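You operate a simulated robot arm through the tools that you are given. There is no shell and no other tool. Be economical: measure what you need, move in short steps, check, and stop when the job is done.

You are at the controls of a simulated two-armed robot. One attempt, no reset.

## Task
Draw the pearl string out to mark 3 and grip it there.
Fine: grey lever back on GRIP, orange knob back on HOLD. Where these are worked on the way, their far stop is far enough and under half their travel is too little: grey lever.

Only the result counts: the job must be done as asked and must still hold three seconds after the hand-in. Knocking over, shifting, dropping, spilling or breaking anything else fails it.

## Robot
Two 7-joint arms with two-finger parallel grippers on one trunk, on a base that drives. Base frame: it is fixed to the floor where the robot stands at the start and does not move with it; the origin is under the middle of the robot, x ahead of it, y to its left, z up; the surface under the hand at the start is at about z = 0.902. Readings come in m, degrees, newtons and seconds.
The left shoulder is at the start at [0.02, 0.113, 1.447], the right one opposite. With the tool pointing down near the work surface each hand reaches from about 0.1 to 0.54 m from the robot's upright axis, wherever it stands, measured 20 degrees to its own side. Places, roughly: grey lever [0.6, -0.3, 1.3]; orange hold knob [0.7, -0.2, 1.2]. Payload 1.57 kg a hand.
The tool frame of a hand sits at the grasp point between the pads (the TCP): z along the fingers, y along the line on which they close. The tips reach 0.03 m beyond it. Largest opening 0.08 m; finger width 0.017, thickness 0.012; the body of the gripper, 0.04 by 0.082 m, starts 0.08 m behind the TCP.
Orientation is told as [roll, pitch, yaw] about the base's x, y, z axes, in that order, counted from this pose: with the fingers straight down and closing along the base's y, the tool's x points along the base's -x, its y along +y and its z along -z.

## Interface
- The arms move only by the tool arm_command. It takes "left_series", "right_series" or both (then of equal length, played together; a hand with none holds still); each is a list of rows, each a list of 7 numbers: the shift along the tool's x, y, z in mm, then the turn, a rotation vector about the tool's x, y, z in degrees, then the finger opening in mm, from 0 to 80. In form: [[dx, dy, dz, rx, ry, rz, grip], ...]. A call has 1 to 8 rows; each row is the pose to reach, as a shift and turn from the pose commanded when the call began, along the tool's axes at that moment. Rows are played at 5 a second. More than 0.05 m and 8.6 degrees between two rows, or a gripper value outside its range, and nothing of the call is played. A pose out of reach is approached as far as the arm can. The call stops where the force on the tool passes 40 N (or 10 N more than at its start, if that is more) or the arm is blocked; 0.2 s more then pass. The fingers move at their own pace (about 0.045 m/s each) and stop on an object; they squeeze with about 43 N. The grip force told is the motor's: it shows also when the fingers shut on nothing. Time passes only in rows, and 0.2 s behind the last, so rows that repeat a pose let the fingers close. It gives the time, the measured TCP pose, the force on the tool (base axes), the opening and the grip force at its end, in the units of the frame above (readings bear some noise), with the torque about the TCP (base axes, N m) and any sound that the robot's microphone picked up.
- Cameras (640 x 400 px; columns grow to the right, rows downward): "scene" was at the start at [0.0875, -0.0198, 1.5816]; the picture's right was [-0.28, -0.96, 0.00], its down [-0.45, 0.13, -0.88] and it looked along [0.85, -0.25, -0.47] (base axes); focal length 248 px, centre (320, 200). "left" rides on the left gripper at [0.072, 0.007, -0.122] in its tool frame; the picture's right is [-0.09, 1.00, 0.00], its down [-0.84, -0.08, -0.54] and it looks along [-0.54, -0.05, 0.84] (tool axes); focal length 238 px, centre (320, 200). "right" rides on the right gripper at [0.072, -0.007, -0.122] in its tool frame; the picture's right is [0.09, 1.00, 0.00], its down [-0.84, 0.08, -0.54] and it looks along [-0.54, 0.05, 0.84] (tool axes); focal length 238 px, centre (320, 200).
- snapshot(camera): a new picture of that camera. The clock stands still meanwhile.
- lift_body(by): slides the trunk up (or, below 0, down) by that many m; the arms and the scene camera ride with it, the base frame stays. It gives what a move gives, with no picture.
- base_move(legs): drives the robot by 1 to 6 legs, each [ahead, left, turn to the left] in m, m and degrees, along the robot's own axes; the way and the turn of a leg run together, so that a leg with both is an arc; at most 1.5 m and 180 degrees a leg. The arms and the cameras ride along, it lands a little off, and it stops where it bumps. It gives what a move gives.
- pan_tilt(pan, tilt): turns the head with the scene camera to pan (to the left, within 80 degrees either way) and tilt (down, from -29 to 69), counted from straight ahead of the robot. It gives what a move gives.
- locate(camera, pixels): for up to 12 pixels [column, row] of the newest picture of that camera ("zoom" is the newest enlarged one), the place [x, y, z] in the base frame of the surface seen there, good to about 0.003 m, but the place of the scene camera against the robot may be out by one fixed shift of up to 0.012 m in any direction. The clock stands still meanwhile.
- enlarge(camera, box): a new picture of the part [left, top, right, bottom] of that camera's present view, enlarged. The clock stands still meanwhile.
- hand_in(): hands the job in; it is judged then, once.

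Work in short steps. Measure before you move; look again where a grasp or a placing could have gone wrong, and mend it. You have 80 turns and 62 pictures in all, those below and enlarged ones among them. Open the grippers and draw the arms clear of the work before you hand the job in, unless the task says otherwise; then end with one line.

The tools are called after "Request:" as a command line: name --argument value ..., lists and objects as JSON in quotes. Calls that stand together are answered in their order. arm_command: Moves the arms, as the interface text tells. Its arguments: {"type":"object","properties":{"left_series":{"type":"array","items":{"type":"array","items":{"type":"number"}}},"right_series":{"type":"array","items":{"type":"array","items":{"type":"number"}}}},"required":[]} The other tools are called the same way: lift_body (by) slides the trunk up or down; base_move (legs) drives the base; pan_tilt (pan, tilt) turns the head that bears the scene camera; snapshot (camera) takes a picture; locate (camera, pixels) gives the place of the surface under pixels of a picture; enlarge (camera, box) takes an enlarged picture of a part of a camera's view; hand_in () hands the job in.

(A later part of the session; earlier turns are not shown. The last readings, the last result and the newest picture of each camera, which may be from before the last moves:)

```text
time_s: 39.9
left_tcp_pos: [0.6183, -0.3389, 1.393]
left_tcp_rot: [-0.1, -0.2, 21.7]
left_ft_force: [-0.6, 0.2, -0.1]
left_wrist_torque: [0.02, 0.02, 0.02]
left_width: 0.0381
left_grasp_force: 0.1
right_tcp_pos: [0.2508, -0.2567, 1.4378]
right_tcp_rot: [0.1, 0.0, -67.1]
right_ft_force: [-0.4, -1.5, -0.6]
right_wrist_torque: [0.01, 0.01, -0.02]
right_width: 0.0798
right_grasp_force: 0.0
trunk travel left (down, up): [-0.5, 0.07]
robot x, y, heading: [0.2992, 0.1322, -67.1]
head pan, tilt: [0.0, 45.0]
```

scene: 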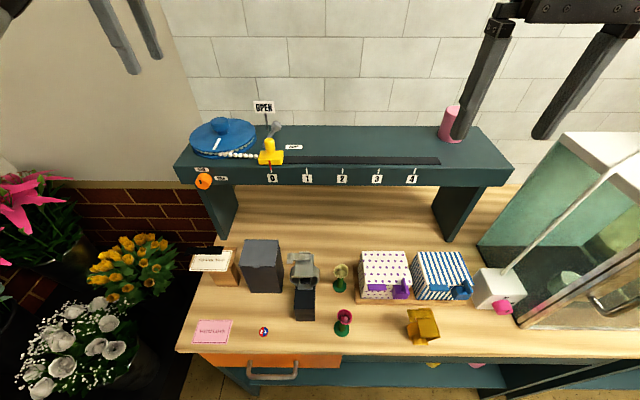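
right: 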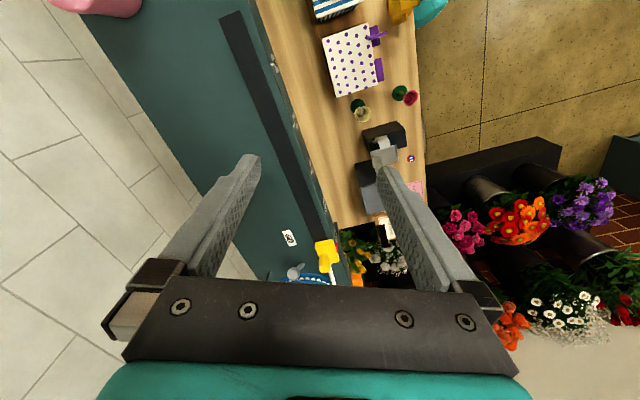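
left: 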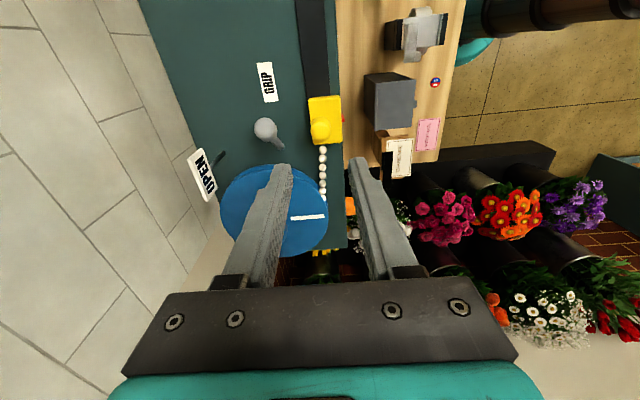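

Ball centre ≈(0.607,-0.337,1.276); TCP needs +10 mm in tool x, +6 mm in y, and ~100 mm down. First go 70 mm down and check.

Request:
arm_command --left_series '[[5, 3, 25, 0, 0, 0, 38], [10, 6, 50, 0, 0, 0, 38], [10, 6, 70, 0, 0, 0, 38]]'

Request:
snapshot --camera "left"

```text
time_s: 40.7
left_tcp_pos: [0.608, -0.3359, 1.3209]
left_tcp_rot: [-0.2, -0.1, 21.8]
left_ft_force: [0.7, -0.4, -0.4]
left_wrist_torque: [-0.02, -0.01, -0.02]
left_width: 0.0382
left_grasp_force: 0.0
right_tcp_pos: [0.2503, -0.2545, 1.4383]
right_tcp_rot: [0.0, 0.0, -67.1]
right_ft_force: [0.2, 0.7, 0.8]
right_wrist_torque: [-0.02, -0.01, -0.01]
right_width: 0.0799
right_grasp_force: 0.1
trunk travel left (down, up): [-0.5, 0.07]
robot x, y, heading: [0.3006, 0.1355, -67.0]
head pan, tilt: [0.0, 45.0]
```

```text
34 pictures are left
```

left: 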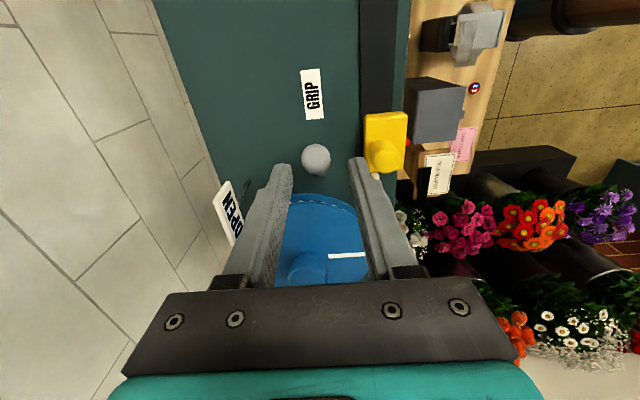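

The ball (316,158) is centred between the fingers, handle clear. I go down 30 mm and close on it.

Request:
arm_command --left_series '[[0, 0, 15, 0, 0, 0, 38], [0, 0, 31, 0, 0, 0, 38], [0, 0, 31, 0, 0, 0, 10], [0, 0, 31, 0, 0, 0, 10], [0, 0, 31, 0, 0, 0, 10]]'

```text
time_s: 41.9
left_tcp_pos: [0.6086, -0.3385, 1.2911]
left_tcp_rot: [-0.2, -0.2, 21.7]
left_ft_force: [3.4, -8.1, 0.6]
left_wrist_torque: [-0.2, -0.1, -0.03]
left_width: 0.0212
left_grasp_force: 30.7
right_tcp_pos: [0.2497, -0.2572, 1.4378]
right_tcp_rot: [0.0, 0.0, -67.1]
right_ft_force: [-0.3, 0.6, 0.9]
right_wrist_torque: [0.0, -0.02, -0.02]
right_width: 0.0802
right_grasp_force: 0.1
trunk travel left (down, up): [-0.5, 0.07]
robot x, y, heading: [0.298, 0.1361, -67.2]
head pan, tilt: [0.0, 45.0]
```

Gripped on the ball. I swing it along the arc toward OPEN (−n then −u), first 40°.

Request:
arm_command --left_series '[[-1, -7, 0, 0, 0, 0, 10], [-2.5, -14.4, 0, 0, 0, 0, 10], [-5.6, -21, 0, 0, 0, 0, 10], [-9.8, -27, 0, 0, 0, 0, 10]]'

Request:
snapshot --camera "left"

```text
time_s: 42.6
left_tcp_pos: [0.6076, -0.3389, 1.2918]
left_tcp_rot: [1.9, -0.1, 21.3]
left_ft_force: [-7.7, 21.7, 10.0]
left_wrist_torque: [0.88, -0.18, 0.0]
left_width: 0.0207
left_grasp_force: 34.5
right_tcp_pos: [0.2483, -0.2515, 1.4393]
right_tcp_rot: [0.1, -0.3, -67.0]
right_ft_force: [-0.3, 0.1, 0.2]
right_wrist_torque: [0.03, 0.01, 0.01]
right_width: 0.0802
right_grasp_force: 0.1
trunk travel left (down, up): [-0.5, 0.07]
robot x, y, heading: [0.3004, 0.1323, -67.1]
head pan, tilt: [0.0, 45.0]
stopped in row 3 (left hand): the force on the tool passed its limit at 43 N (the readings are from after the stop); the commanded pose is now the measured one
```

```text
33 pictures are left
```

left: 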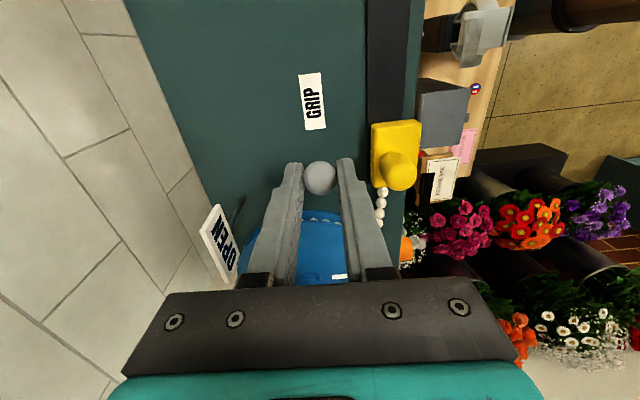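

The lever won't go backward, so it must tilt along the shelf (toward the reel side). I pull the gripped ball along that arc: −u and slightly up, in small steps.

Request:
arm_command --left_series '[[-5, 0, -3, 0, 0, 0, 10], [-10, 0, -6, 0, 0, 0, 10], [-17.6, 0, -9, 0, 0, 0, 10], [-25, 0, -11.5, 0, 0, 0, 10]]'

Request:
snapshot --camera "left"

```text
time_s: 43.6
left_tcp_pos: [0.6288, -0.3314, 1.3045]
left_tcp_rot: [1.6, 0.3, 21.3]
left_ft_force: [-22.1, 20.3, -6.1]
left_wrist_torque: [0.15, 1.33, -0.03]
left_width: 0.0213
left_grasp_force: 34.5
right_tcp_pos: [0.2454, -0.2518, 1.4394]
right_tcp_rot: [0.1, -0.2, -67.1]
right_ft_force: [-0.6, -0.4, -1.2]
right_wrist_torque: [0.02, 0.01, -0.01]
right_width: 0.08
right_grasp_force: 0.1
trunk travel left (down, up): [-0.5, 0.07]
robot x, y, heading: [0.3011, 0.1339, -66.9]
head pan, tilt: [0.0, 45.0]
```

```text
32 pictures are left
```

left: 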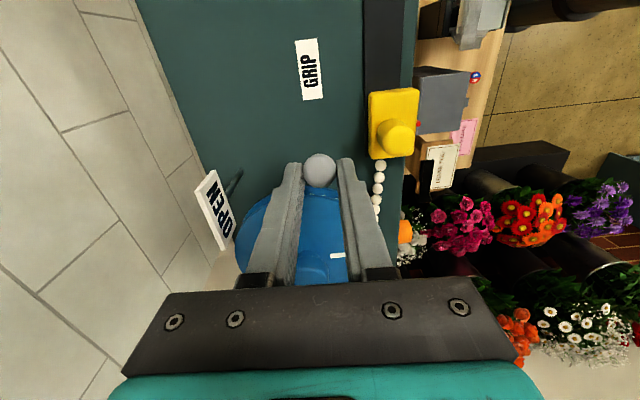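

The lever follows (22 mm along, 13 up). I continue over the top, also easing 4 mm toward me to relieve side force.

Request:
arm_command --left_series '[[-6, 3, -1.5, 0, 0, 0, 10], [-12, 5, -2.5, 0, 0, 0, 10], [-19, 6, -3, 0, 0, 0, 10], [-28, 6, -2, 0, 0, 0, 10], [-37, 6, 0, 0, 0, 0, 10]]'

Request:
snapshot --camera "left"

```text
time_s: 44.8
left_tcp_pos: [0.6718, -0.3164, 1.2979]
left_tcp_rot: [1.4, -0.2, 21.8]
left_ft_force: [0.4, -0.4, 0.6]
left_wrist_torque: [-0.01, -0.01, 0.03]
left_width: 0.01
left_grasp_force: 0.0
right_tcp_pos: [0.2531, -0.2549, 1.4385]
right_tcp_rot: [0.1, 0.0, -67.1]
right_ft_force: [0.1, -0.6, -0.2]
right_wrist_torque: [0.0, 0.01, 0.01]
right_width: 0.0798
right_grasp_force: 0.0
trunk travel left (down, up): [-0.5, 0.07]
robot x, y, heading: [0.3012, 0.1335, -67.0]
head pan, tilt: [0.0, 45.0]
```

```text
31 pictures are left
```

left: 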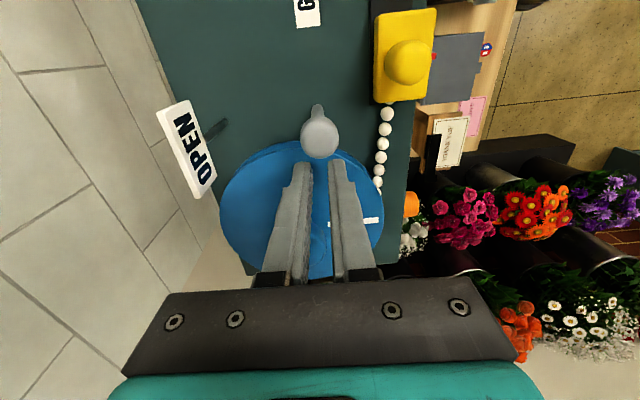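

The fingers slipped off past the ball. I locate the ball and lever base to see where it stands now.

Request:
locate --camera "left" --pixels '[[320, 135], [320, 145], [318, 112], [316, 105], [308, 12]]'

Request:
enlarge --camera "scene" --box '[185, 70, 345, 170]'

```text
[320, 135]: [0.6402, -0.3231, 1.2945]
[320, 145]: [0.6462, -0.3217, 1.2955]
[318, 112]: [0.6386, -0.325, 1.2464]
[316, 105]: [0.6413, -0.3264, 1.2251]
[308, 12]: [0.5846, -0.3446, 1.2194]
```

```text
4.00 times, centred on (265, 120) of scene
```

zoom: 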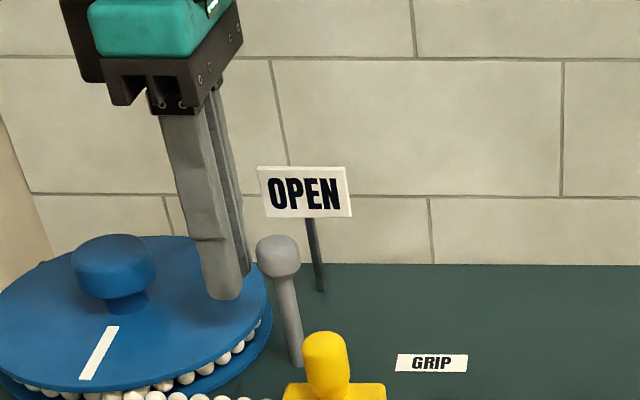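

The lever now stands vertical, level with the OPEN sign. I check whether it's at its stop by hopping over and pushing it lightly further with closed fingers.

Request:
arm_command --left_series '[[0, 0, -40, 0, 0, 0, 0], [30, 5, -40, 0, 0, 0, 0], [60, 5, -40, 0, 0, 0, 0], [60, 5, -15, 0, 0, 0, 0], [60, 5, 5, 0, 0, 0, 0]]'

Request:
arm_command --left_series '[[-6, 0, 0, 0, 0, 0, 0], [-12, 0, 0, 0, 0, 0, 0], [-18, 0, 0, 0, 0, 0, 0], [-24, 0, 0, 0, 0, 0, 0]]'

Request:
enlarge --camera "scene" --box '[185, 70, 345, 170]'

```text
time_s: 46.0
left_tcp_pos: [0.6082, -0.3351, 1.2948]
left_tcp_rot: [1.4, 0.0, 21.4]
left_ft_force: [0.1, -0.1, 0.1]
left_wrist_torque: [0.01, 0.02, 0.04]
left_width: 0.0
left_grasp_force: 21.2
right_tcp_pos: [0.249, -0.2554, 1.4383]
right_tcp_rot: [0.0, -0.1, -67.1]
right_ft_force: [-0.5, -0.1, 0.1]
right_wrist_torque: [0.0, -0.03, 0.0]
right_width: 0.0801
right_grasp_force: 0.1
trunk travel left (down, up): [-0.5, 0.07]
robot x, y, heading: [0.2995, 0.1342, -67.2]
head pan, tilt: [0.0, 45.0]
```

```text
time_s: 47.0
left_tcp_pos: [0.6264, -0.3274, 1.2954]
left_tcp_rot: [1.2, 0.1, 21.1]
left_ft_force: [-11.4, -6.2, -0.7]
left_wrist_torque: [-0.12, 0.12, -0.06]
left_width: 0.0003
left_grasp_force: 21.1
right_tcp_pos: [0.247, -0.2566, 1.4374]
right_tcp_rot: [0.0, 0.0, -67.1]
right_ft_force: [0.0, 0.3, -0.2]
right_wrist_torque: [0.02, 0.01, 0.03]
right_width: 0.0799
right_grasp_force: 0.1
trunk travel left (down, up): [-0.5, 0.07]
robot x, y, heading: [0.301, 0.129, -66.9]
head pan, tilt: [0.0, 45.0]
```

```text
4.00 times, centred on (265, 120) of scene
```

zoom: 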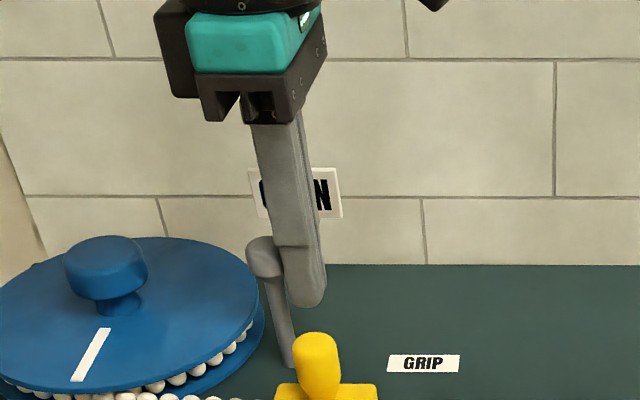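

Only 13 N so far with ~4 mm lag; I push 10 mm more to tell friction from stop.

Request:
arm_command --left_series '[[-5, 0, 0, 0, 0, 0, 0], [-10, 0, 0, 0, 0, 0, 0], [-10, 0, 0, 0, 0, 0, 0]]'

Request:
enlarge --camera "scene" --box '[185, 70, 345, 170]'

```text
time_s: 47.8
left_tcp_pos: [0.6271, -0.3268, 1.2954]
left_tcp_rot: [1.5, 0.3, 20.7]
left_ft_force: [-32.1, -11.9, -8.5]
left_wrist_torque: [-0.4, 0.41, -0.09]
left_width: 0.0001
left_grasp_force: 20.8
right_tcp_pos: [0.2434, -0.2569, 1.4373]
right_tcp_rot: [0.3, 0.0, -67.1]
right_ft_force: [0.5, -0.7, 0.0]
right_wrist_torque: [0.0, 0.01, 0.02]
right_width: 0.08
right_grasp_force: 0.1
trunk travel left (down, up): [-0.5, 0.07]
robot x, y, heading: [0.301, 0.1342, -66.8]
head pan, tilt: [0.0, 45.0]
```

```text
4.00 times, centred on (265, 120) of scene
```

zoom: 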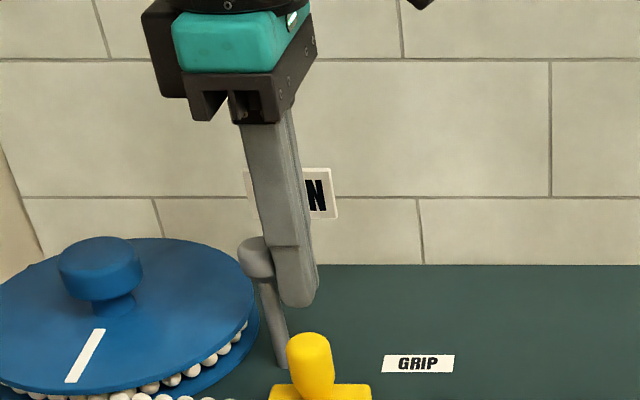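

Stop confirmed: 34 N gives only 1 mm, so the lever is fully OPEN. I lift the left hand away up and to the left, and bring the right hand over toward the yellow handle (≈u of mark 0).

Request:
arm_command --left_series '[[10, 0, 0, 0, 0, 0, 0], [10, 0, -30, 0, 0, 0, 0], [10, 0, -65, 0, 0, 0, 0], [-20, 0, -75, 0, 0, 0, 20], [-60, 0, -80, 0, 0, 0, 20], [-100, 0, -80, 0, 0, 0, 20], [-130, 0, -80, 0, 0, 0, 20], [-150, 0, -80, 0, 0, 0, 20]]' --right_series '[[0, 0, 0, 0, 0, 0, 80], [0, 30, 0, 0, 0, 0, 60], [0, 70, 0, 0, 0, 0, 50], [0, 110, 0, 0, 0, 0, 50], [-30, 150, 0, 0, 0, 0, 50], [-60, 190, 0, 0, 0, 0, 50], [-90, 230, 0, 0, 0, 0, 50], [-110, 260, 0, 0, 0, 0, 50]]'

Request:
snapshot --camera "right"

```text
time_s: 49.6
left_tcp_pos: [0.7781, -0.2638, 1.3747]
left_tcp_rot: [1.4, -0.1, 21.5]
left_ft_force: [-0.6, 0.6, -0.1]
left_wrist_torque: [0.0, 0.02, 0.01]
left_width: 0.02
left_grasp_force: 0.1
left hand out of reach, approached as far as the arm can: row 8
right_tcp_pos: [0.3712, -0.2399, 1.419]
right_tcp_rot: [0.0, -0.1, -67.1]
right_ft_force: [0.7, -0.3, -0.7]
right_wrist_torque: [0.02, 0.0, 0.07]
right_width: 0.0497
right_grasp_force: 0.0
right hand out of reach, approached as far as the arm can: row 5, 6, 7, 8
trunk travel left (down, up): [-0.5, 0.07]
robot x, y, heading: [0.3005, 0.134, -66.7]
head pan, tilt: [0.0, 45.0]
```

```text
27 pictures are left
```

right: 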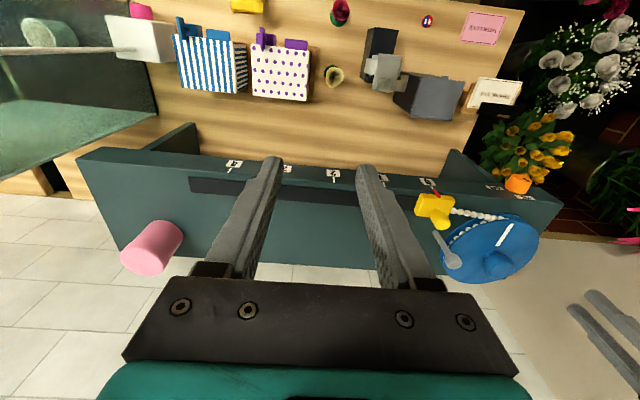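

The right arm can't reach that far across, so the base should shift left by ~0.2 m. First I check how close the left wall is.

Request:
locate --camera "zoom" --pixels '[[10, 200], [30, 100], [5, 60], [300, 120]]'

Request:
snapshot --camera "scene"

```text
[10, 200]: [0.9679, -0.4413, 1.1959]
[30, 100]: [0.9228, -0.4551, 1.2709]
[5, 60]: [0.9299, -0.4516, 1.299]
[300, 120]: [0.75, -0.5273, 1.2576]
```

```text
26 pictures are left
```

scene: 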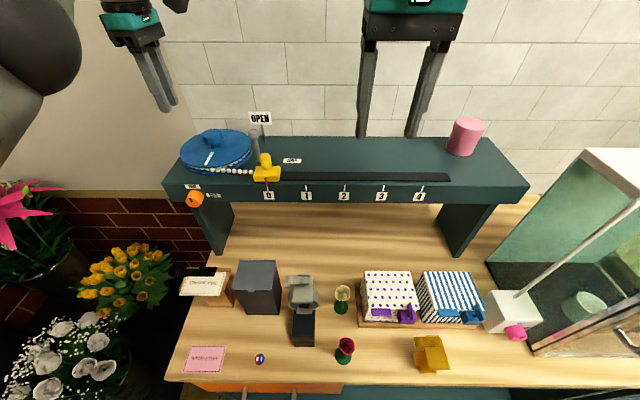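

Request:
locate --camera "scene" --pixels '[[100, 130], [130, 170], [60, 200], [150, 100], [30, 90], [110, 60], [15, 210], [130, 260], [40, 330]]'

```text
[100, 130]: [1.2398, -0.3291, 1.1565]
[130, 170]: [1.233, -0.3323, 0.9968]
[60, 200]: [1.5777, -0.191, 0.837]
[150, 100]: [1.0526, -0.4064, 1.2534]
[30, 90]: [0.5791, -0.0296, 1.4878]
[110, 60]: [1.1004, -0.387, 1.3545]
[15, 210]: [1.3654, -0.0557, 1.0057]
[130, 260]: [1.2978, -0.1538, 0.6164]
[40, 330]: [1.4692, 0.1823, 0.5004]
```

No side wall: the beige surface is the same back wall plane. I shift the base 0.22 m to the left (hands are high above everything).

Request:
base_move --legs '[[0, 0.22, 0]]'

Request:
snapshot --camera "right"

```text
time_s: 51.3
left_tcp_pos: [0.9758, -0.1809, 1.3757]
left_tcp_rot: [1.3, -0.1, 21.2]
left_ft_force: [0.4, -0.2, -0.6]
left_wrist_torque: [0.01, 0.02, 0.02]
left_width: 0.0199
left_grasp_force: 0.0
right_tcp_pos: [0.5696, -0.1539, 1.4183]
right_tcp_rot: [0.0, 0.0, -67.4]
right_ft_force: [0.1, -0.2, -0.1]
right_wrist_torque: [-0.01, -0.01, 0.01]
right_width: 0.0499
right_grasp_force: 0.1
trunk travel left (down, up): [-0.5, 0.07]
robot x, y, heading: [0.4988, 0.219, -67.0]
head pan, tilt: [0.0, 45.0]
```

```text
25 pictures are left
```

right: 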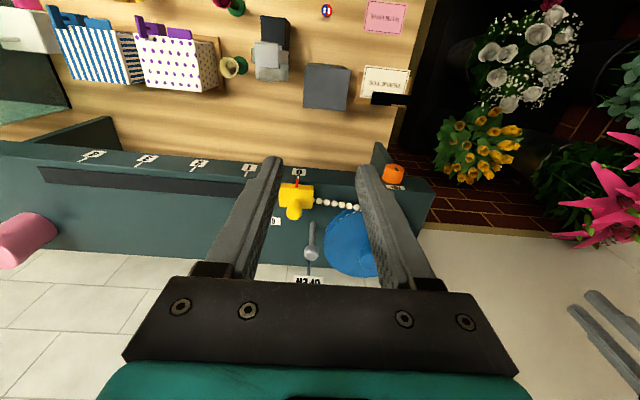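

The handle is visible at (293,210); I locate it accurately with this camera, plus marks.

Request:
locate --camera "right" --pixels '[[293, 213], [294, 203], [288, 190], [305, 190], [312, 253], [299, 172], [249, 167], [199, 162], [147, 158], [93, 153], [297, 182]]'

Request:
enlarge --camera "right" --box '[60, 130, 340, 270]'

```text
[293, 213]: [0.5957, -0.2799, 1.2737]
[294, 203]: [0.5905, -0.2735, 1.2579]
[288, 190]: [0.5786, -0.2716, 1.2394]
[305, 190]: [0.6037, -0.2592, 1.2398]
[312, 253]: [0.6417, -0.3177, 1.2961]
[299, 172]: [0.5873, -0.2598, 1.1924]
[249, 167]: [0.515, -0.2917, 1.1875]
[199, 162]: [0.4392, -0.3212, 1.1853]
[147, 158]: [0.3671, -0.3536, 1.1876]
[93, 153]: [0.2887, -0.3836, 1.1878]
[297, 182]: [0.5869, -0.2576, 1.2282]
```

```text
2.29 times, centred on (200, 200) of right
```

zoom: 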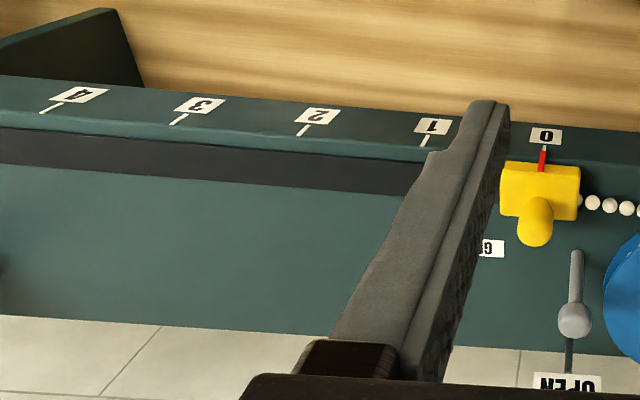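

Handle top is at (0.596,-0.280,1.274): the right hand needs 24 mm right, 129 mm ahead and ~146 mm down. First travel above, then check.

Request:
arm_command --right_series '[[-43, -8, 20, 0, 0, 0, 50], [-86, -16, 50, 0, 0, 0, 50], [-129, -24, 80, 0, 0, 0, 50], [-129, -24, 100, 0, 0, 0, 50]]'

Request:
snapshot --camera "right"

```text
refused: row 2 steps farther than a row can; nothing moved
```

```text
23 pictures are left
```

right: 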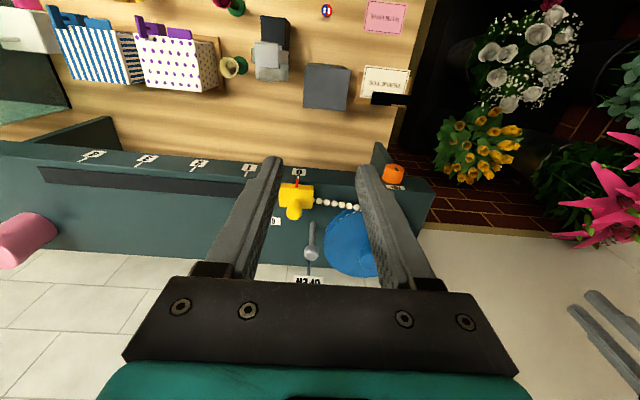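

Row step was too big; I repeat with smaller steps.

Request:
arm_command --right_series '[[-32, -6, 15, 0, 0, 0, 50], [-64, -12, 35, 0, 0, 0, 50], [-96, -18, 55, 0, 0, 0, 50], [-129, -24, 80, 0, 0, 0, 50], [-129, -24, 105, 0, 0, 0, 50]]'

Request:
snapshot --camera "right"

```text
time_s: 52.5
left_tcp_pos: [0.9763, -0.1808, 1.3749]
left_tcp_rot: [1.3, -0.1, 21.3]
left_ft_force: [0.2, -0.6, 0.2]
left_wrist_torque: [0.01, 0.0, 0.04]
left_width: 0.0198
left_grasp_force: 0.1
right_tcp_pos: [0.5536, -0.2624, 1.3161]
right_tcp_rot: [0.2, -0.2, -67.4]
right_ft_force: [0.1, 0.2, 0.3]
right_wrist_torque: [0.0, 0.0, 0.0]
right_width: 0.0501
right_grasp_force: 0.2
right hand out of reach, approached as far as the arm can: row 1, 2, 3, 4, 5
trunk travel left (down, up): [-0.5, 0.07]
robot x, y, heading: [0.4999, 0.2153, -67.2]
head pan, tilt: [0.0, 45.0]
```

```text
22 pictures are left
```

right: 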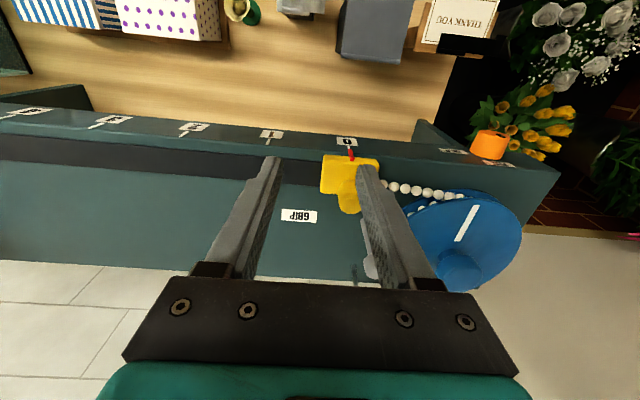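

Reach is short by 35 mm ahead and 32 mm left. Tips (z 1.286) are just above the handle, so I nudge the base 35 mm ahead and 32 mm left.

Request:
base_move --legs '[[0.035, 0.032, 0]]'

Request:
snapshot --camera "right"

```text
time_s: 53.5
left_tcp_pos: [1.007, -0.1975, 1.3735]
left_tcp_rot: [1.4, 0.0, 20.9]
left_ft_force: [0.3, 0.4, -1.4]
left_wrist_torque: [0.01, 0.0, 0.0]
left_width: 0.0201
left_grasp_force: 0.1
right_tcp_pos: [0.5841, -0.2762, 1.3165]
right_tcp_rot: [0.1, -0.2, -67.7]
right_ft_force: [-0.6, 0.2, -0.1]
right_wrist_torque: [0.0, 0.0, -0.01]
right_width: 0.0502
right_grasp_force: 0.1
trunk travel left (down, up): [-0.5, 0.07]
robot x, y, heading: [0.5339, 0.204, -67.7]
head pan, tilt: [0.0, 45.0]
stopped in leg 1: the robot was blocked; the commanded pose is now the measured one
```

```text
21 pictures are left
```

right: 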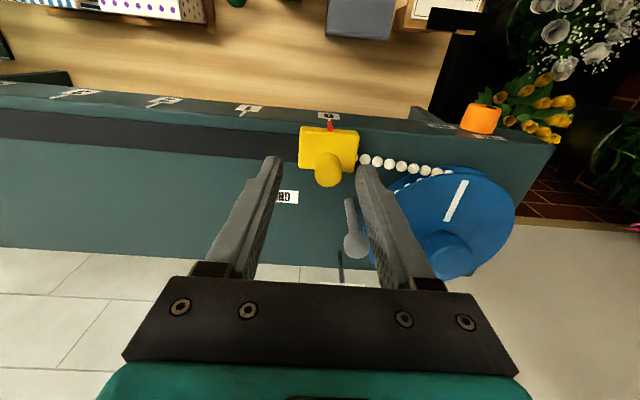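

The base touched the bench, so no further. Only 10 mm ahead and 9 mm left remain; lowering may extend reach, so I descend with those shifts.

Request:
arm_command --right_series '[[-5, 9, 12, 0, 0, 0, 50], [-10, 9, 28, 0, 0, 0, 50], [-11, 9, 43, 0, 0, 0, 50]]'

Request:
snapshot --camera "right"

```text
time_s: 54.3
left_tcp_pos: [1.0068, -0.1974, 1.3742]
left_tcp_rot: [1.4, 0.1, 20.8]
left_ft_force: [-0.6, 0.5, -0.3]
left_wrist_torque: [0.03, 0.03, 0.01]
left_width: 0.0202
left_grasp_force: 0.0
right_tcp_pos: [0.5804, -0.2732, 1.278]
right_tcp_rot: [0.3, -0.3, -67.7]
right_ft_force: [-0.4, -0.6, 0.0]
right_wrist_torque: [0.01, 0.02, -0.02]
right_width: 0.0499
right_grasp_force: 0.1
right hand out of reach, approached as far as the arm can: row 1, 2, 3
trunk travel left (down, up): [-0.5, 0.07]
robot x, y, heading: [0.5347, 0.204, -67.7]
head pan, tilt: [0.0, 45.0]
```

```text
20 pictures are left
```

right: 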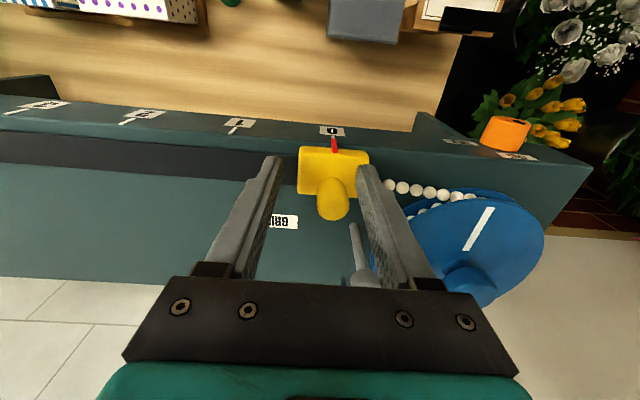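

Lowering shrinks reach a bit; tilting the fingers 24° forward lets the TCP gain the missing 15 mm. I do that at the same height.

Request:
arm_command --right_series '[[-3, 3, 0, 0, -8, 0, 50], [-8, 7, 0, 0, -16, 0, 50], [-15, 10, 4, 0, -24, 0, 50], [-15, 10, 5, 0, -24, 0, 50]]'

Request:
snapshot --camera "right"

```text
time_s: 55.3
left_tcp_pos: [1.0071, -0.1985, 1.3753]
left_tcp_rot: [1.4, -0.2, 20.8]
left_ft_force: [-0.2, -0.1, -0.3]
left_wrist_torque: [-0.03, 0.01, 0.01]
left_width: 0.02
left_grasp_force: 0.0
right_tcp_pos: [0.5952, -0.2856, 1.2716]
right_tcp_rot: [0.2, -24.2, -67.8]
right_ft_force: [0.0, -0.1, 0.6]
right_wrist_torque: [-0.04, -0.03, -0.02]
right_width: 0.0502
right_grasp_force: 0.2
trunk travel left (down, up): [-0.5, 0.07]
robot x, y, heading: [0.5346, 0.2048, -67.7]
head pan, tilt: [0.0, 45.0]
```

```text
19 pictures are left
```

right: 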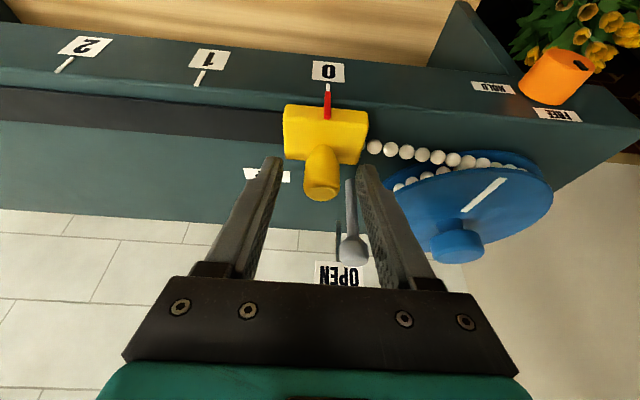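

Now the TCP sits at the handle axis (n −0.49, u −0.443). I close the fingers on the handle.

Request:
arm_command --right_series '[[0, 0, 0, 0, 0, 0, 20], [0, 0, 0, 0, 0, 0, 10], [0, 0, 0, 0, 0, 0, 10], [0, 0, 0, 0, 0, 0, 10]]'

Request:
snapshot --camera "right"

```text
time_s: 56.3
left_tcp_pos: [1.0067, -0.1966, 1.3743]
left_tcp_rot: [1.4, -0.1, 20.9]
left_ft_force: [0.6, -0.5, 0.2]
left_wrist_torque: [-0.01, -0.01, -0.04]
left_width: 0.0201
left_grasp_force: 0.0
right_tcp_pos: [0.5952, -0.2848, 1.2711]
right_tcp_rot: [0.2, -24.3, -67.7]
right_ft_force: [0.5, -0.6, 0.2]
right_wrist_torque: [-0.05, -0.03, -0.01]
right_width: 0.0214
right_grasp_force: 33.1
trunk travel left (down, up): [-0.5, 0.07]
robot x, y, heading: [0.5332, 0.2042, -67.7]
head pan, tilt: [0.0, 45.0]
```

```text
18 pictures are left
```

right: 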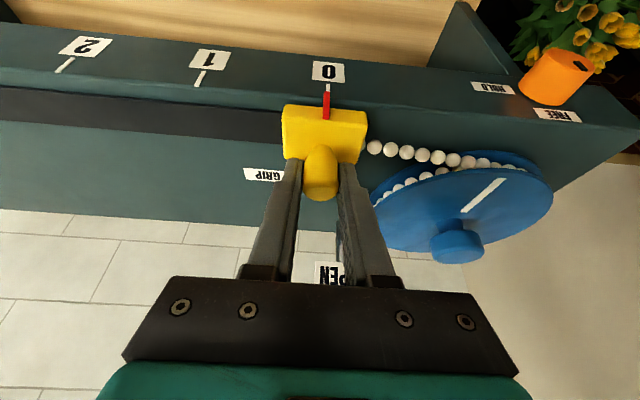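

Gripped at 21 mm. I draw it to the right slowly, first 45 mm, watching force.

Request:
arm_command --right_series '[[0, -9, 0, 0, 0, 0, 10], [0, -18, 0, 0, 0, 0, 10], [0, -27, 0, 0, 0, 0, 10], [0, -36, 0, 0, 0, 0, 10], [0, -45, 0, 0, 0, 0, 10]]'

Request:
snapshot --camera "right"

```text
time_s: 57.5
left_tcp_pos: [1.0056, -0.1979, 1.3751]
left_tcp_rot: [1.3, -0.1, 20.8]
left_ft_force: [0.9, -0.2, -0.2]
left_wrist_torque: [0.02, 0.0, -0.02]
left_width: 0.0197
left_grasp_force: 0.0
right_tcp_pos: [0.5546, -0.3027, 1.2711]
right_tcp_rot: [0.1, -24.0, -67.8]
right_ft_force: [-0.6, 1.7, -0.4]
right_wrist_torque: [0.76, 0.36, -0.06]
right_width: 0.0217
right_grasp_force: 34.4
trunk travel left (down, up): [-0.5, 0.07]
robot x, y, heading: [0.5323, 0.2027, -67.6]
head pan, tilt: [0.0, 45.0]
```

```text
17 pictures are left
```

right: 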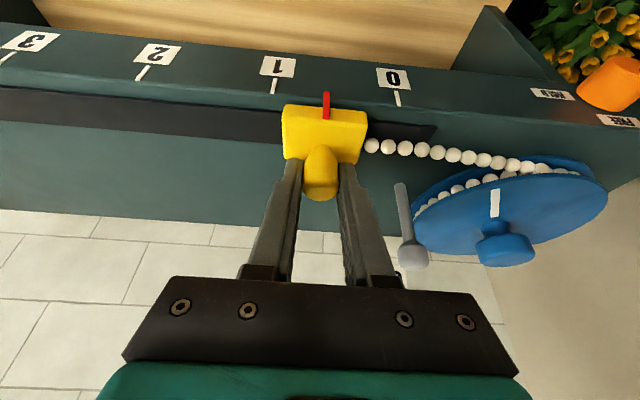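

The slider moves freely with the reel turning. The rest is beyond arm reach from here, so I move the base to the right in parallel, first 60 mm.

Request:
base_move --legs '[[-0.003, -0.06, 0]]'

```text
time_s: 58.5
left_tcp_pos: [0.9505, -0.2199, 1.3738]
left_tcp_rot: [1.5, -0.1, 20.9]
left_ft_force: [-0.4, 0.3, -0.6]
left_wrist_torque: [0.04, 0.01, 0.0]
left_width: 0.0199
left_grasp_force: 0.0
right_tcp_pos: [0.5001, -0.3245, 1.2712]
right_tcp_rot: [0.2, -24.2, -67.7]
right_ft_force: [3.5, -9.0, -1.5]
right_wrist_torque: [0.39, 0.3, 0.11]
right_width: 0.0213
right_grasp_force: 34.2
trunk travel left (down, up): [-0.5, 0.07]
robot x, y, heading: [0.4789, 0.1859, -67.7]
head pan, tilt: [0.0, 45.0]
```

Works smoothly (103 mm drawn of ~239). I continue with the base 0.115 m, leaving the last bit for the arm.

Request:
base_move --legs '[[0.001, -0.115, 0]]'

Request:
snapshot --camera "right"

```text
time_s: 59.7
left_tcp_pos: [0.8487, -0.2619, 1.374]
left_tcp_rot: [1.4, -0.1, 21.0]
left_ft_force: [0.3, 0.1, -0.1]
left_wrist_torque: [0.0, -0.01, 0.01]
left_width: 0.02
left_grasp_force: 0.0
right_tcp_pos: [0.3959, -0.3673, 1.2713]
right_tcp_rot: [0.2, -24.2, -67.7]
right_ft_force: [2.6, -3.0, -3.7]
right_wrist_torque: [0.44, 0.42, 0.01]
right_width: 0.0219
right_grasp_force: 34.8
trunk travel left (down, up): [-0.5, 0.07]
robot x, y, heading: [0.377, 0.1413, -67.8]
head pan, tilt: [0.0, 45.0]
```

```text
16 pictures are left
```

right: 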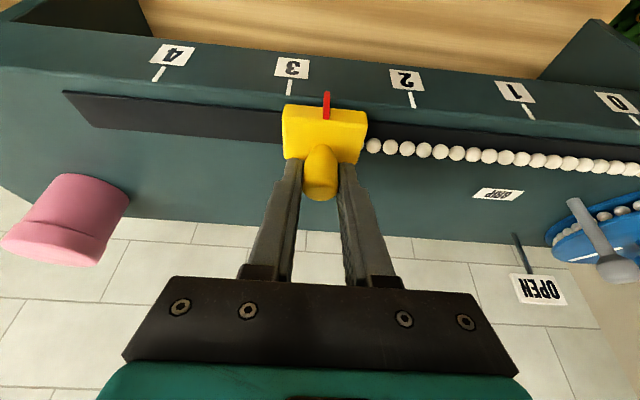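

Near mark 3. I locate the red pointer tip and the tick of mark 3 in an enlarged view.

Request:
enlarge --camera "right" --box '[260, 40, 360, 140]'

```text
4.00 times, centred on (310, 90) of right
```

zoom: 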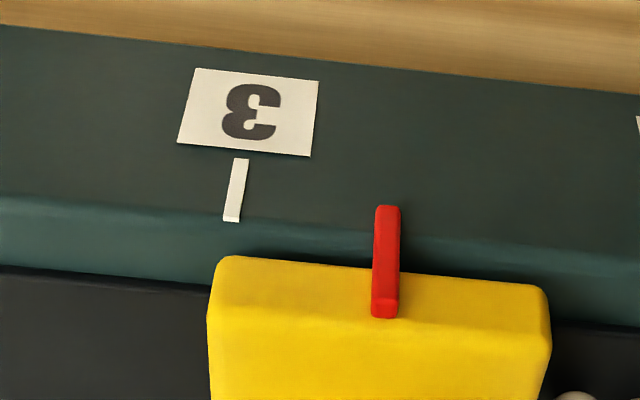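

Request:
locate --camera "zoom" --pixels '[[238, 175], [232, 212], [388, 212], [386, 260], [384, 312], [260, 340], [495, 340]]'

```text
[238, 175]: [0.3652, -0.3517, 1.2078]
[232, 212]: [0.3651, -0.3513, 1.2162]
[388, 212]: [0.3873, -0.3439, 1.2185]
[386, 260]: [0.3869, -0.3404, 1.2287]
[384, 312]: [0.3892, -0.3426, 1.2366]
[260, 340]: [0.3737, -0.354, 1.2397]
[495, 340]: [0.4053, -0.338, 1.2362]
```

Pointer is 24 mm short of the mark-3 tick. I pull the last 24 mm with the arm.

Request:
arm_command --right_series '[[0, -8, 0, 0, 0, 0, 10], [0, -16, 0, 0, 0, 0, 10], [0, -24, 0, 0, 0, 0, 10], [0, -24, 0, 0, 0, 0, 10]]'

Request:
enlarge --camera "right" --box '[260, 40, 360, 140]'

```text
time_s: 60.7
left_tcp_pos: [0.8491, -0.2616, 1.3734]
left_tcp_rot: [1.4, 0.0, 20.8]
left_ft_force: [-0.3, 0.7, 0.4]
left_wrist_torque: [0.0, -0.02, -0.03]
left_width: 0.0199
left_grasp_force: 0.0
right_tcp_pos: [0.3748, -0.3769, 1.2716]
right_tcp_rot: [0.0, -24.3, -67.6]
right_ft_force: [2.6, -6.0, -1.4]
right_wrist_torque: [0.01, 0.09, 0.06]
right_width: 0.0213
right_grasp_force: 35.0
trunk travel left (down, up): [-0.5, 0.07]
robot x, y, heading: [0.3736, 0.1362, -67.7]
head pan, tilt: [0.0, 45.0]
```

```text
4.00 times, centred on (310, 90) of right
```

zoom: 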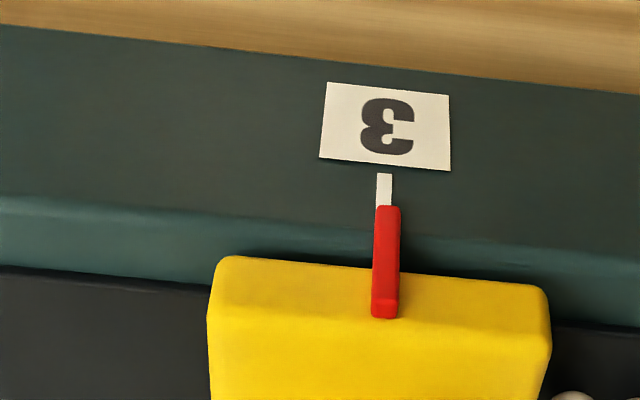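

The pointer now lines up with mark 3. Holding it there, I bring the left hand (fingers shut) to the reel side of the upright lever.

Request:
arm_command --left_series '[[45, 5, 0, 0, 0, 0, 0], [90, 10, 0, 0, 0, 0, 0], [135, 15, 0, 0, 0, 0, 0], [173, 17.5, 20, 0, 0, 0, 0], [173, 17.5, 45, 0, 0, 0, 0]]' --right_series '[[0, 0, 0, 0, 0, 0, 10], [0, 0, 0, 0, 0, 0, 10], [0, 0, 0, 0, 0, 0, 10], [0, 0, 0, 0, 0, 0, 10], [0, 0, 0, 0, 0, 0, 10]]'

Request:
snapshot --camera "left"

```text
time_s: 61.9
left_tcp_pos: [0.6906, -0.3386, 1.3347]
left_tcp_rot: [1.6, 0.0, 21.0]
left_ft_force: [-0.4, 0.1, -0.3]
left_wrist_torque: [0.01, 0.0, 0.01]
left_width: 0.0
left_grasp_force: 21.4
left hand out of reach, approached as far as the arm can: row 1, 2, 3, 4, 5
right_tcp_pos: [0.3754, -0.3751, 1.271]
right_tcp_rot: [0.0, -24.4, -67.6]
right_ft_force: [3.7, -5.8, -1.3]
right_wrist_torque: [-0.29, -0.05, -0.11]
right_width: 0.0214
right_grasp_force: 34.3
trunk travel left (down, up): [-0.5, 0.07]
robot x, y, heading: [0.378, 0.1359, -67.6]
head pan, tilt: [0.0, 45.0]
```

```text
13 pictures are left
```

left: 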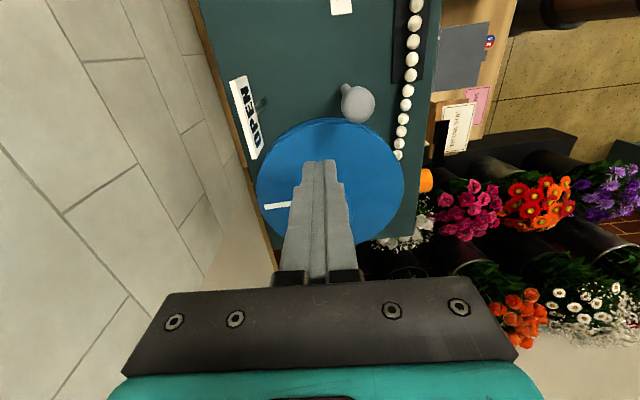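

The hand is 33 mm too far back (fingers at n −0.575, ball at −0.541). I correct toward me and lower to the ball's height.

Request:
arm_command --left_series '[[-2, 12, 5, 0, 0, 0, 0], [-4, 24, 12, 0, 0, 0, 0], [-5, 33, 20, 0, 0, 0, 0], [-5, 33, 39, 0, 0, 0, 0]]' --right_series '[[0, 0, 0, 0, 0, 0, 10], [0, 0, 0, 0, 0, 0, 10], [0, 0, 0, 0, 0, 0, 10], [0, 0, 0, 0, 0, 0, 10]]'

Request:
snapshot --camera "left"

```text
time_s: 62.9
left_tcp_pos: [0.6841, -0.3029, 1.2948]
left_tcp_rot: [1.4, 0.1, 20.9]
left_ft_force: [1.1, 0.6, 0.1]
left_wrist_torque: [-0.04, 0.05, -0.02]
left_width: 0.0
left_grasp_force: 21.4
left hand out of reach, approached as far as the arm can: row 1
right_tcp_pos: [0.3773, -0.3741, 1.2706]
right_tcp_rot: [0.0, -24.3, -67.5]
right_ft_force: [3.0, -5.9, -2.5]
right_wrist_torque: [-0.87, -0.42, -0.12]
right_width: 0.0217
right_grasp_force: 35.0
trunk travel left (down, up): [-0.5, 0.07]
robot x, y, heading: [0.3779, 0.1393, -67.8]
head pan, tilt: [0.0, 45.0]
```

```text
12 pictures are left
```

left: 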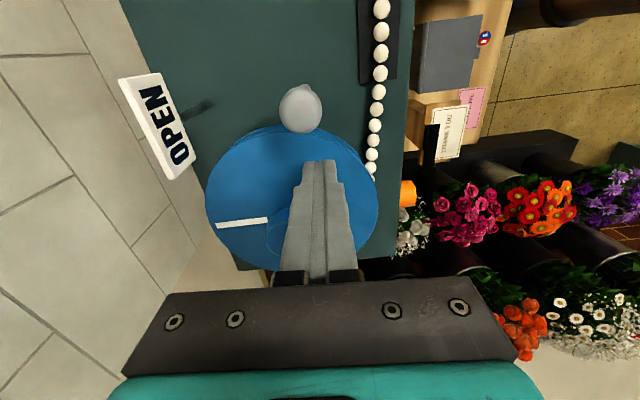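

I shift the left fingers 8 mm back to centre on the ball and approach contact. The right readout drifted ~3 mm toward the reel, so I pull it 3 mm out and check the pointer.

Request:
arm_command --left_series '[[0, -4, 0, 0, 0, 0, 0], [8, -8, 0, 0, 0, 0, 0], [18, -8, 0, 0, 0, 0, 0]]' --right_series '[[0, -2, 0, 0, 0, 0, 10], [0, -3, 0, 0, 0, 0, 10], [0, -3, 0, 0, 0, 0, 10]]'

Request:
enlarge --camera "right" --box '[260, 40, 360, 140]'

```text
time_s: 63.7
left_tcp_pos: [0.6662, -0.3178, 1.2973]
left_tcp_rot: [1.5, 0.0, 21.0]
left_ft_force: [-0.1, 0.3, 0.2]
left_wrist_torque: [0.01, 0.01, 0.02]
left_width: 0.0002
left_grasp_force: 21.8
right_tcp_pos: [0.3708, -0.3773, 1.2714]
right_tcp_rot: [0.0, -24.2, -67.6]
right_ft_force: [0.6, -3.9, 2.2]
right_wrist_torque: [-0.16, -0.22, 0.1]
right_width: 0.0213
right_grasp_force: 34.8
trunk travel left (down, up): [-0.5, 0.07]
robot x, y, heading: [0.3789, 0.1456, -67.7]
head pan, tilt: [0.0, 45.0]
```

```text
4.00 times, centred on (310, 90) of right
```

zoom: 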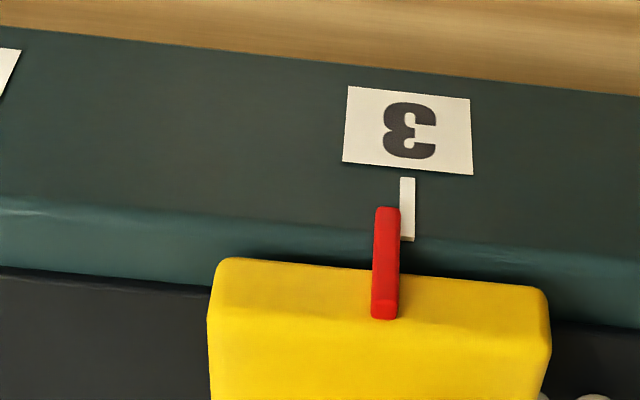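

Now 3 mm over (pointer 388 px vs tick 407 px). I set the slider back 2.8 mm, then push the lever toward GRIP with the left hand.

Request:
arm_command --left_series '[[0, 0, 0, 0, 0, 0, 0], [0, 0, 0, 0, 0, 0, 0], [8, 0, 0, 0, 0, 0, 0], [16, 0, 1, 0, 0, 0, 0], [24, 0, 2, 0, 0, 0, 0], [32, 0, 4, 0, 0, 0, 0], [40, 0, 6, 0, 0, 0, 0]]' --right_series '[[0, 1.5, 0, 0, 0, 0, 10], [0, 2.8, 0, 0, 0, 0, 10], [0, 2.8, 0, 0, 0, 0, 10], [0, 2.8, 0, 0, 0, 0, 10], [0, 2.8, 0, 0, 0, 0, 10], [0, 2.8, 0, 0, 0, 0, 10], [0, 2.8, 0, 0, 0, 0, 10]]'

Request:
enlarge --camera "right" --box '[260, 40, 360, 140]'

```text
time_s: 65.3
left_tcp_pos: [0.6331, -0.3314, 1.2907]
left_tcp_rot: [1.3, -0.2, 21.0]
left_ft_force: [4.7, 3.4, 6.9]
left_wrist_torque: [0.17, -0.11, 0.02]
left_width: 0.0
left_grasp_force: 21.1
right_tcp_pos: [0.3724, -0.3769, 1.2705]
right_tcp_rot: [-0.1, -24.2, -67.6]
right_ft_force: [1.2, -4.4, -4.5]
right_wrist_torque: [-0.05, -0.1, 0.02]
right_width: 0.0213
right_grasp_force: 35.0
trunk travel left (down, up): [-0.5, 0.07]
robot x, y, heading: [0.3729, 0.1402, -67.6]
head pan, tilt: [0.0, 45.0]
```

```text
4.00 times, centred on (310, 90) of right
```

zoom: 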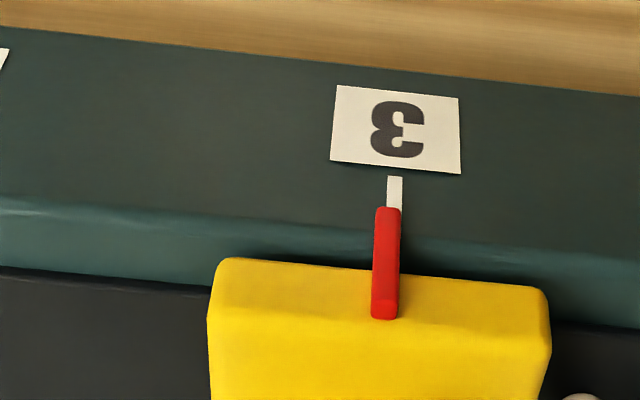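

Pointer within ~1 mm; I trim 0.8 mm and push the lever on to its GRIP stop.

Request:
arm_command --left_series '[[0, 0, 0, 0, 0, 0, 0], [5, 0, 1, 0, 0, 0, 0], [10, 0, 2, 0, 0, 0, 0], [14, 0, 3, 0, 0, 0, 0], [18, 0, 3, 0, 0, 0, 0]]' --right_series '[[0, 0.8, 0, 0, 0, 0, 10], [0, 0.8, 0, 0, 0, 0, 10], [0, 0.8, 0, 0, 0, 0, 10], [0, 0.8, 0, 0, 0, 0, 10], [0, 0.8, 0, 0, 0, 0, 10]]'

Request:
snapshot --camera "right"

```text
time_s: 66.1
left_tcp_pos: [0.6315, -0.3314, 1.2912]
left_tcp_rot: [1.5, -1.1, 21.7]
left_ft_force: [5.2, 2.9, 4.9]
left_wrist_torque: [0.13, -0.11, -0.03]
left_width: 0.0
left_grasp_force: 21.4
right_tcp_pos: [0.3734, -0.376, 1.272]
right_tcp_rot: [-0.3, -24.2, -67.6]
right_ft_force: [2.5, 0.3, 1.2]
right_wrist_torque: [0.33, -0.24, 0.08]
right_width: 0.0213
right_grasp_force: 34.2
trunk travel left (down, up): [-0.5, 0.07]
robot x, y, heading: [0.3745, 0.1416, -67.6]
head pan, tilt: [0.0, 45.0]
stopped in row 4 (left hand): the force on the tool passed its limit at 43 N (the readings are from after the stop); the commanded pose is now the measured one
```

```text
9 pictures are left
```

right: 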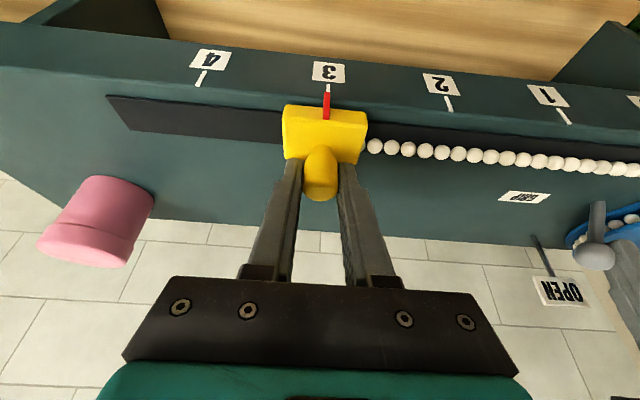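

I locate the lever ball here to see whether it reached GRIP.

Request:
locate --camera "right" --pixels '[[593, 254], [590, 262], [597, 225], [598, 206], [523, 197]]'

Request:
snapshot --camera "left"

```text
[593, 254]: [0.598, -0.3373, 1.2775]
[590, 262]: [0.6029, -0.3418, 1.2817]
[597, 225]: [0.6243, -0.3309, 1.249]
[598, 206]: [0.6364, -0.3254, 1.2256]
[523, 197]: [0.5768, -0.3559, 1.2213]
```

```text
8 pictures are left
```

left: 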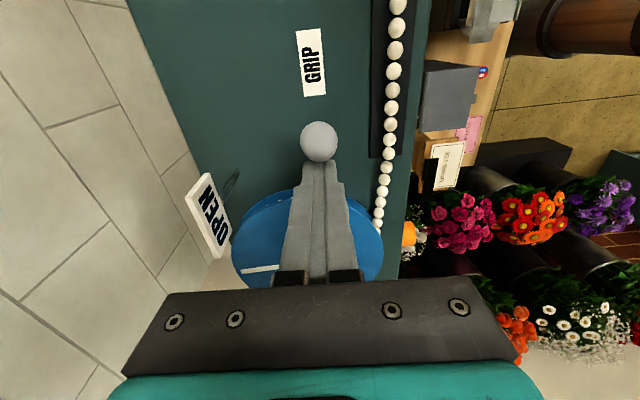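

Ball is back at its initial GRIP place (0.60,-0.34,1.28) and at its stop. I back the left hand off up-and-left, open the right fingers and retract along the finger axis.

Request:
arm_command --left_series '[[-6, 0, 0, 0, 0, 0, 0], [-6, 0, -15, 0, 0, 0, 0], [-6, 0, -40, 0, 0, 0, 0], [-20, 0, -75, 0, 0, 0, 20], [-50, 10, -90, 0, 0, 0, 60], [-80, 20, -90, 0, 0, 0, 60], [-110, 40, -90, 0, 0, 0, 60]]' --right_series '[[0, 0, 0, 0, 0, 0, 30], [0, 0, 0, 0, 0, 0, 50], [0, 0, 0, 0, 0, 0, 50], [0, 0, -15, 0, 0, 0, 50], [0, 0, -40, 0, 0, 0, 50], [0, 0, -75, 0, 0, 0, 50], [0, 0, -110, 0, 0, 0, 50]]'

Request:
snapshot --camera "right"

```text
time_s: 67.7
left_tcp_pos: [0.7198, -0.2549, 1.3839]
left_tcp_rot: [1.4, -0.9, 21.5]
left_ft_force: [0.4, 0.3, 0.4]
left_wrist_torque: [0.0, 0.04, -0.04]
left_width: 0.0598
left_grasp_force: 0.1
right_tcp_pos: [0.3539, -0.3327, 1.3714]
right_tcp_rot: [-0.4, -24.2, -67.7]
right_ft_force: [0.1, -0.4, 0.7]
right_wrist_torque: [-0.06, 0.01, 0.03]
right_width: 0.0499
right_grasp_force: 0.0
trunk travel left (down, up): [-0.5, 0.07]
robot x, y, heading: [0.3724, 0.1433, -67.7]
head pan, tilt: [0.0, 45.0]
```

```text
7 pictures are left
```

right: 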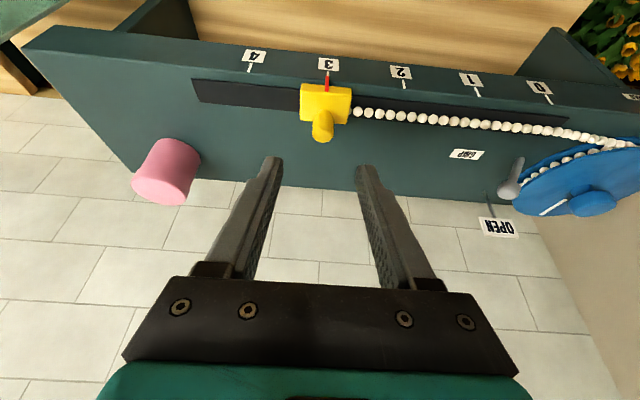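

The slider stays on 3 with the string taut and lever on GRIP. Now the knob: back off 0.2 m and right 0.075 m, raise the right hand out of the way, and begin pitching the left hand.

Request:
base_move --legs '[[-0.2, -0.075, 0]]'

Request:
arm_command --left_series '[[-20, -5, -5, 7, 3.7, -0.7, 60], [-40, -10, -15, 14, 7.4, -1.4, 60], [-60, -15, -25, 20.6, 11, -2, 60], [-80, -20, -40, 20.6, 11, -2, 60], [-95, -25, -55, 20.6, 11, -2, 60]]' --right_series '[[5, 0, -15, 0, 0, 0, 50], [10, 0, -30, 0, 0, 0, 50], [15, 0, -45, 0, 0, 0, 50], [20, 0, -60, 0, 0, 0, 50], [20, 0, -80, 0, 0, 0, 50]]'

```text
time_s: 69.3
left_tcp_pos: [0.5742, -0.1013, 1.384]
left_tcp_rot: [1.4, -0.9, 21.6]
left_ft_force: [0.2, -0.5, 0.5]
left_wrist_torque: [0.03, 0.02, 0.01]
left_width: 0.0599
left_grasp_force: 0.1
right_tcp_pos: [0.2084, -0.1805, 1.3717]
right_tcp_rot: [-0.2, -24.2, -67.5]
right_ft_force: [0.5, 1.2, -0.4]
right_wrist_torque: [0.01, -0.02, 0.0]
right_width: 0.0498
right_grasp_force: 0.0
trunk travel left (down, up): [-0.5, 0.07]
robot x, y, heading: [0.2281, 0.3015, -67.7]
head pan, tilt: [0.0, 45.0]
```

```text
time_s: 70.5
left_tcp_pos: [0.6726, -0.0924, 1.4398]
left_tcp_rot: [-19.2, 10.2, 21.7]
left_ft_force: [0.1, 0.7, 0.1]
left_wrist_torque: [-0.01, 0.01, 0.04]
left_width: 0.06
left_grasp_force: 0.1
right_tcp_pos: [0.1868, -0.1322, 1.4368]
right_tcp_rot: [-0.4, -24.2, -67.6]
right_ft_force: [-0.6, -0.2, -0.1]
right_wrist_torque: [-0.01, 0.02, 0.0]
right_width: 0.0499
right_grasp_force: 0.1
trunk travel left (down, up): [-0.5, 0.07]
robot x, y, heading: [0.2333, 0.3, -67.3]
head pan, tilt: [0.0, 45.0]
```

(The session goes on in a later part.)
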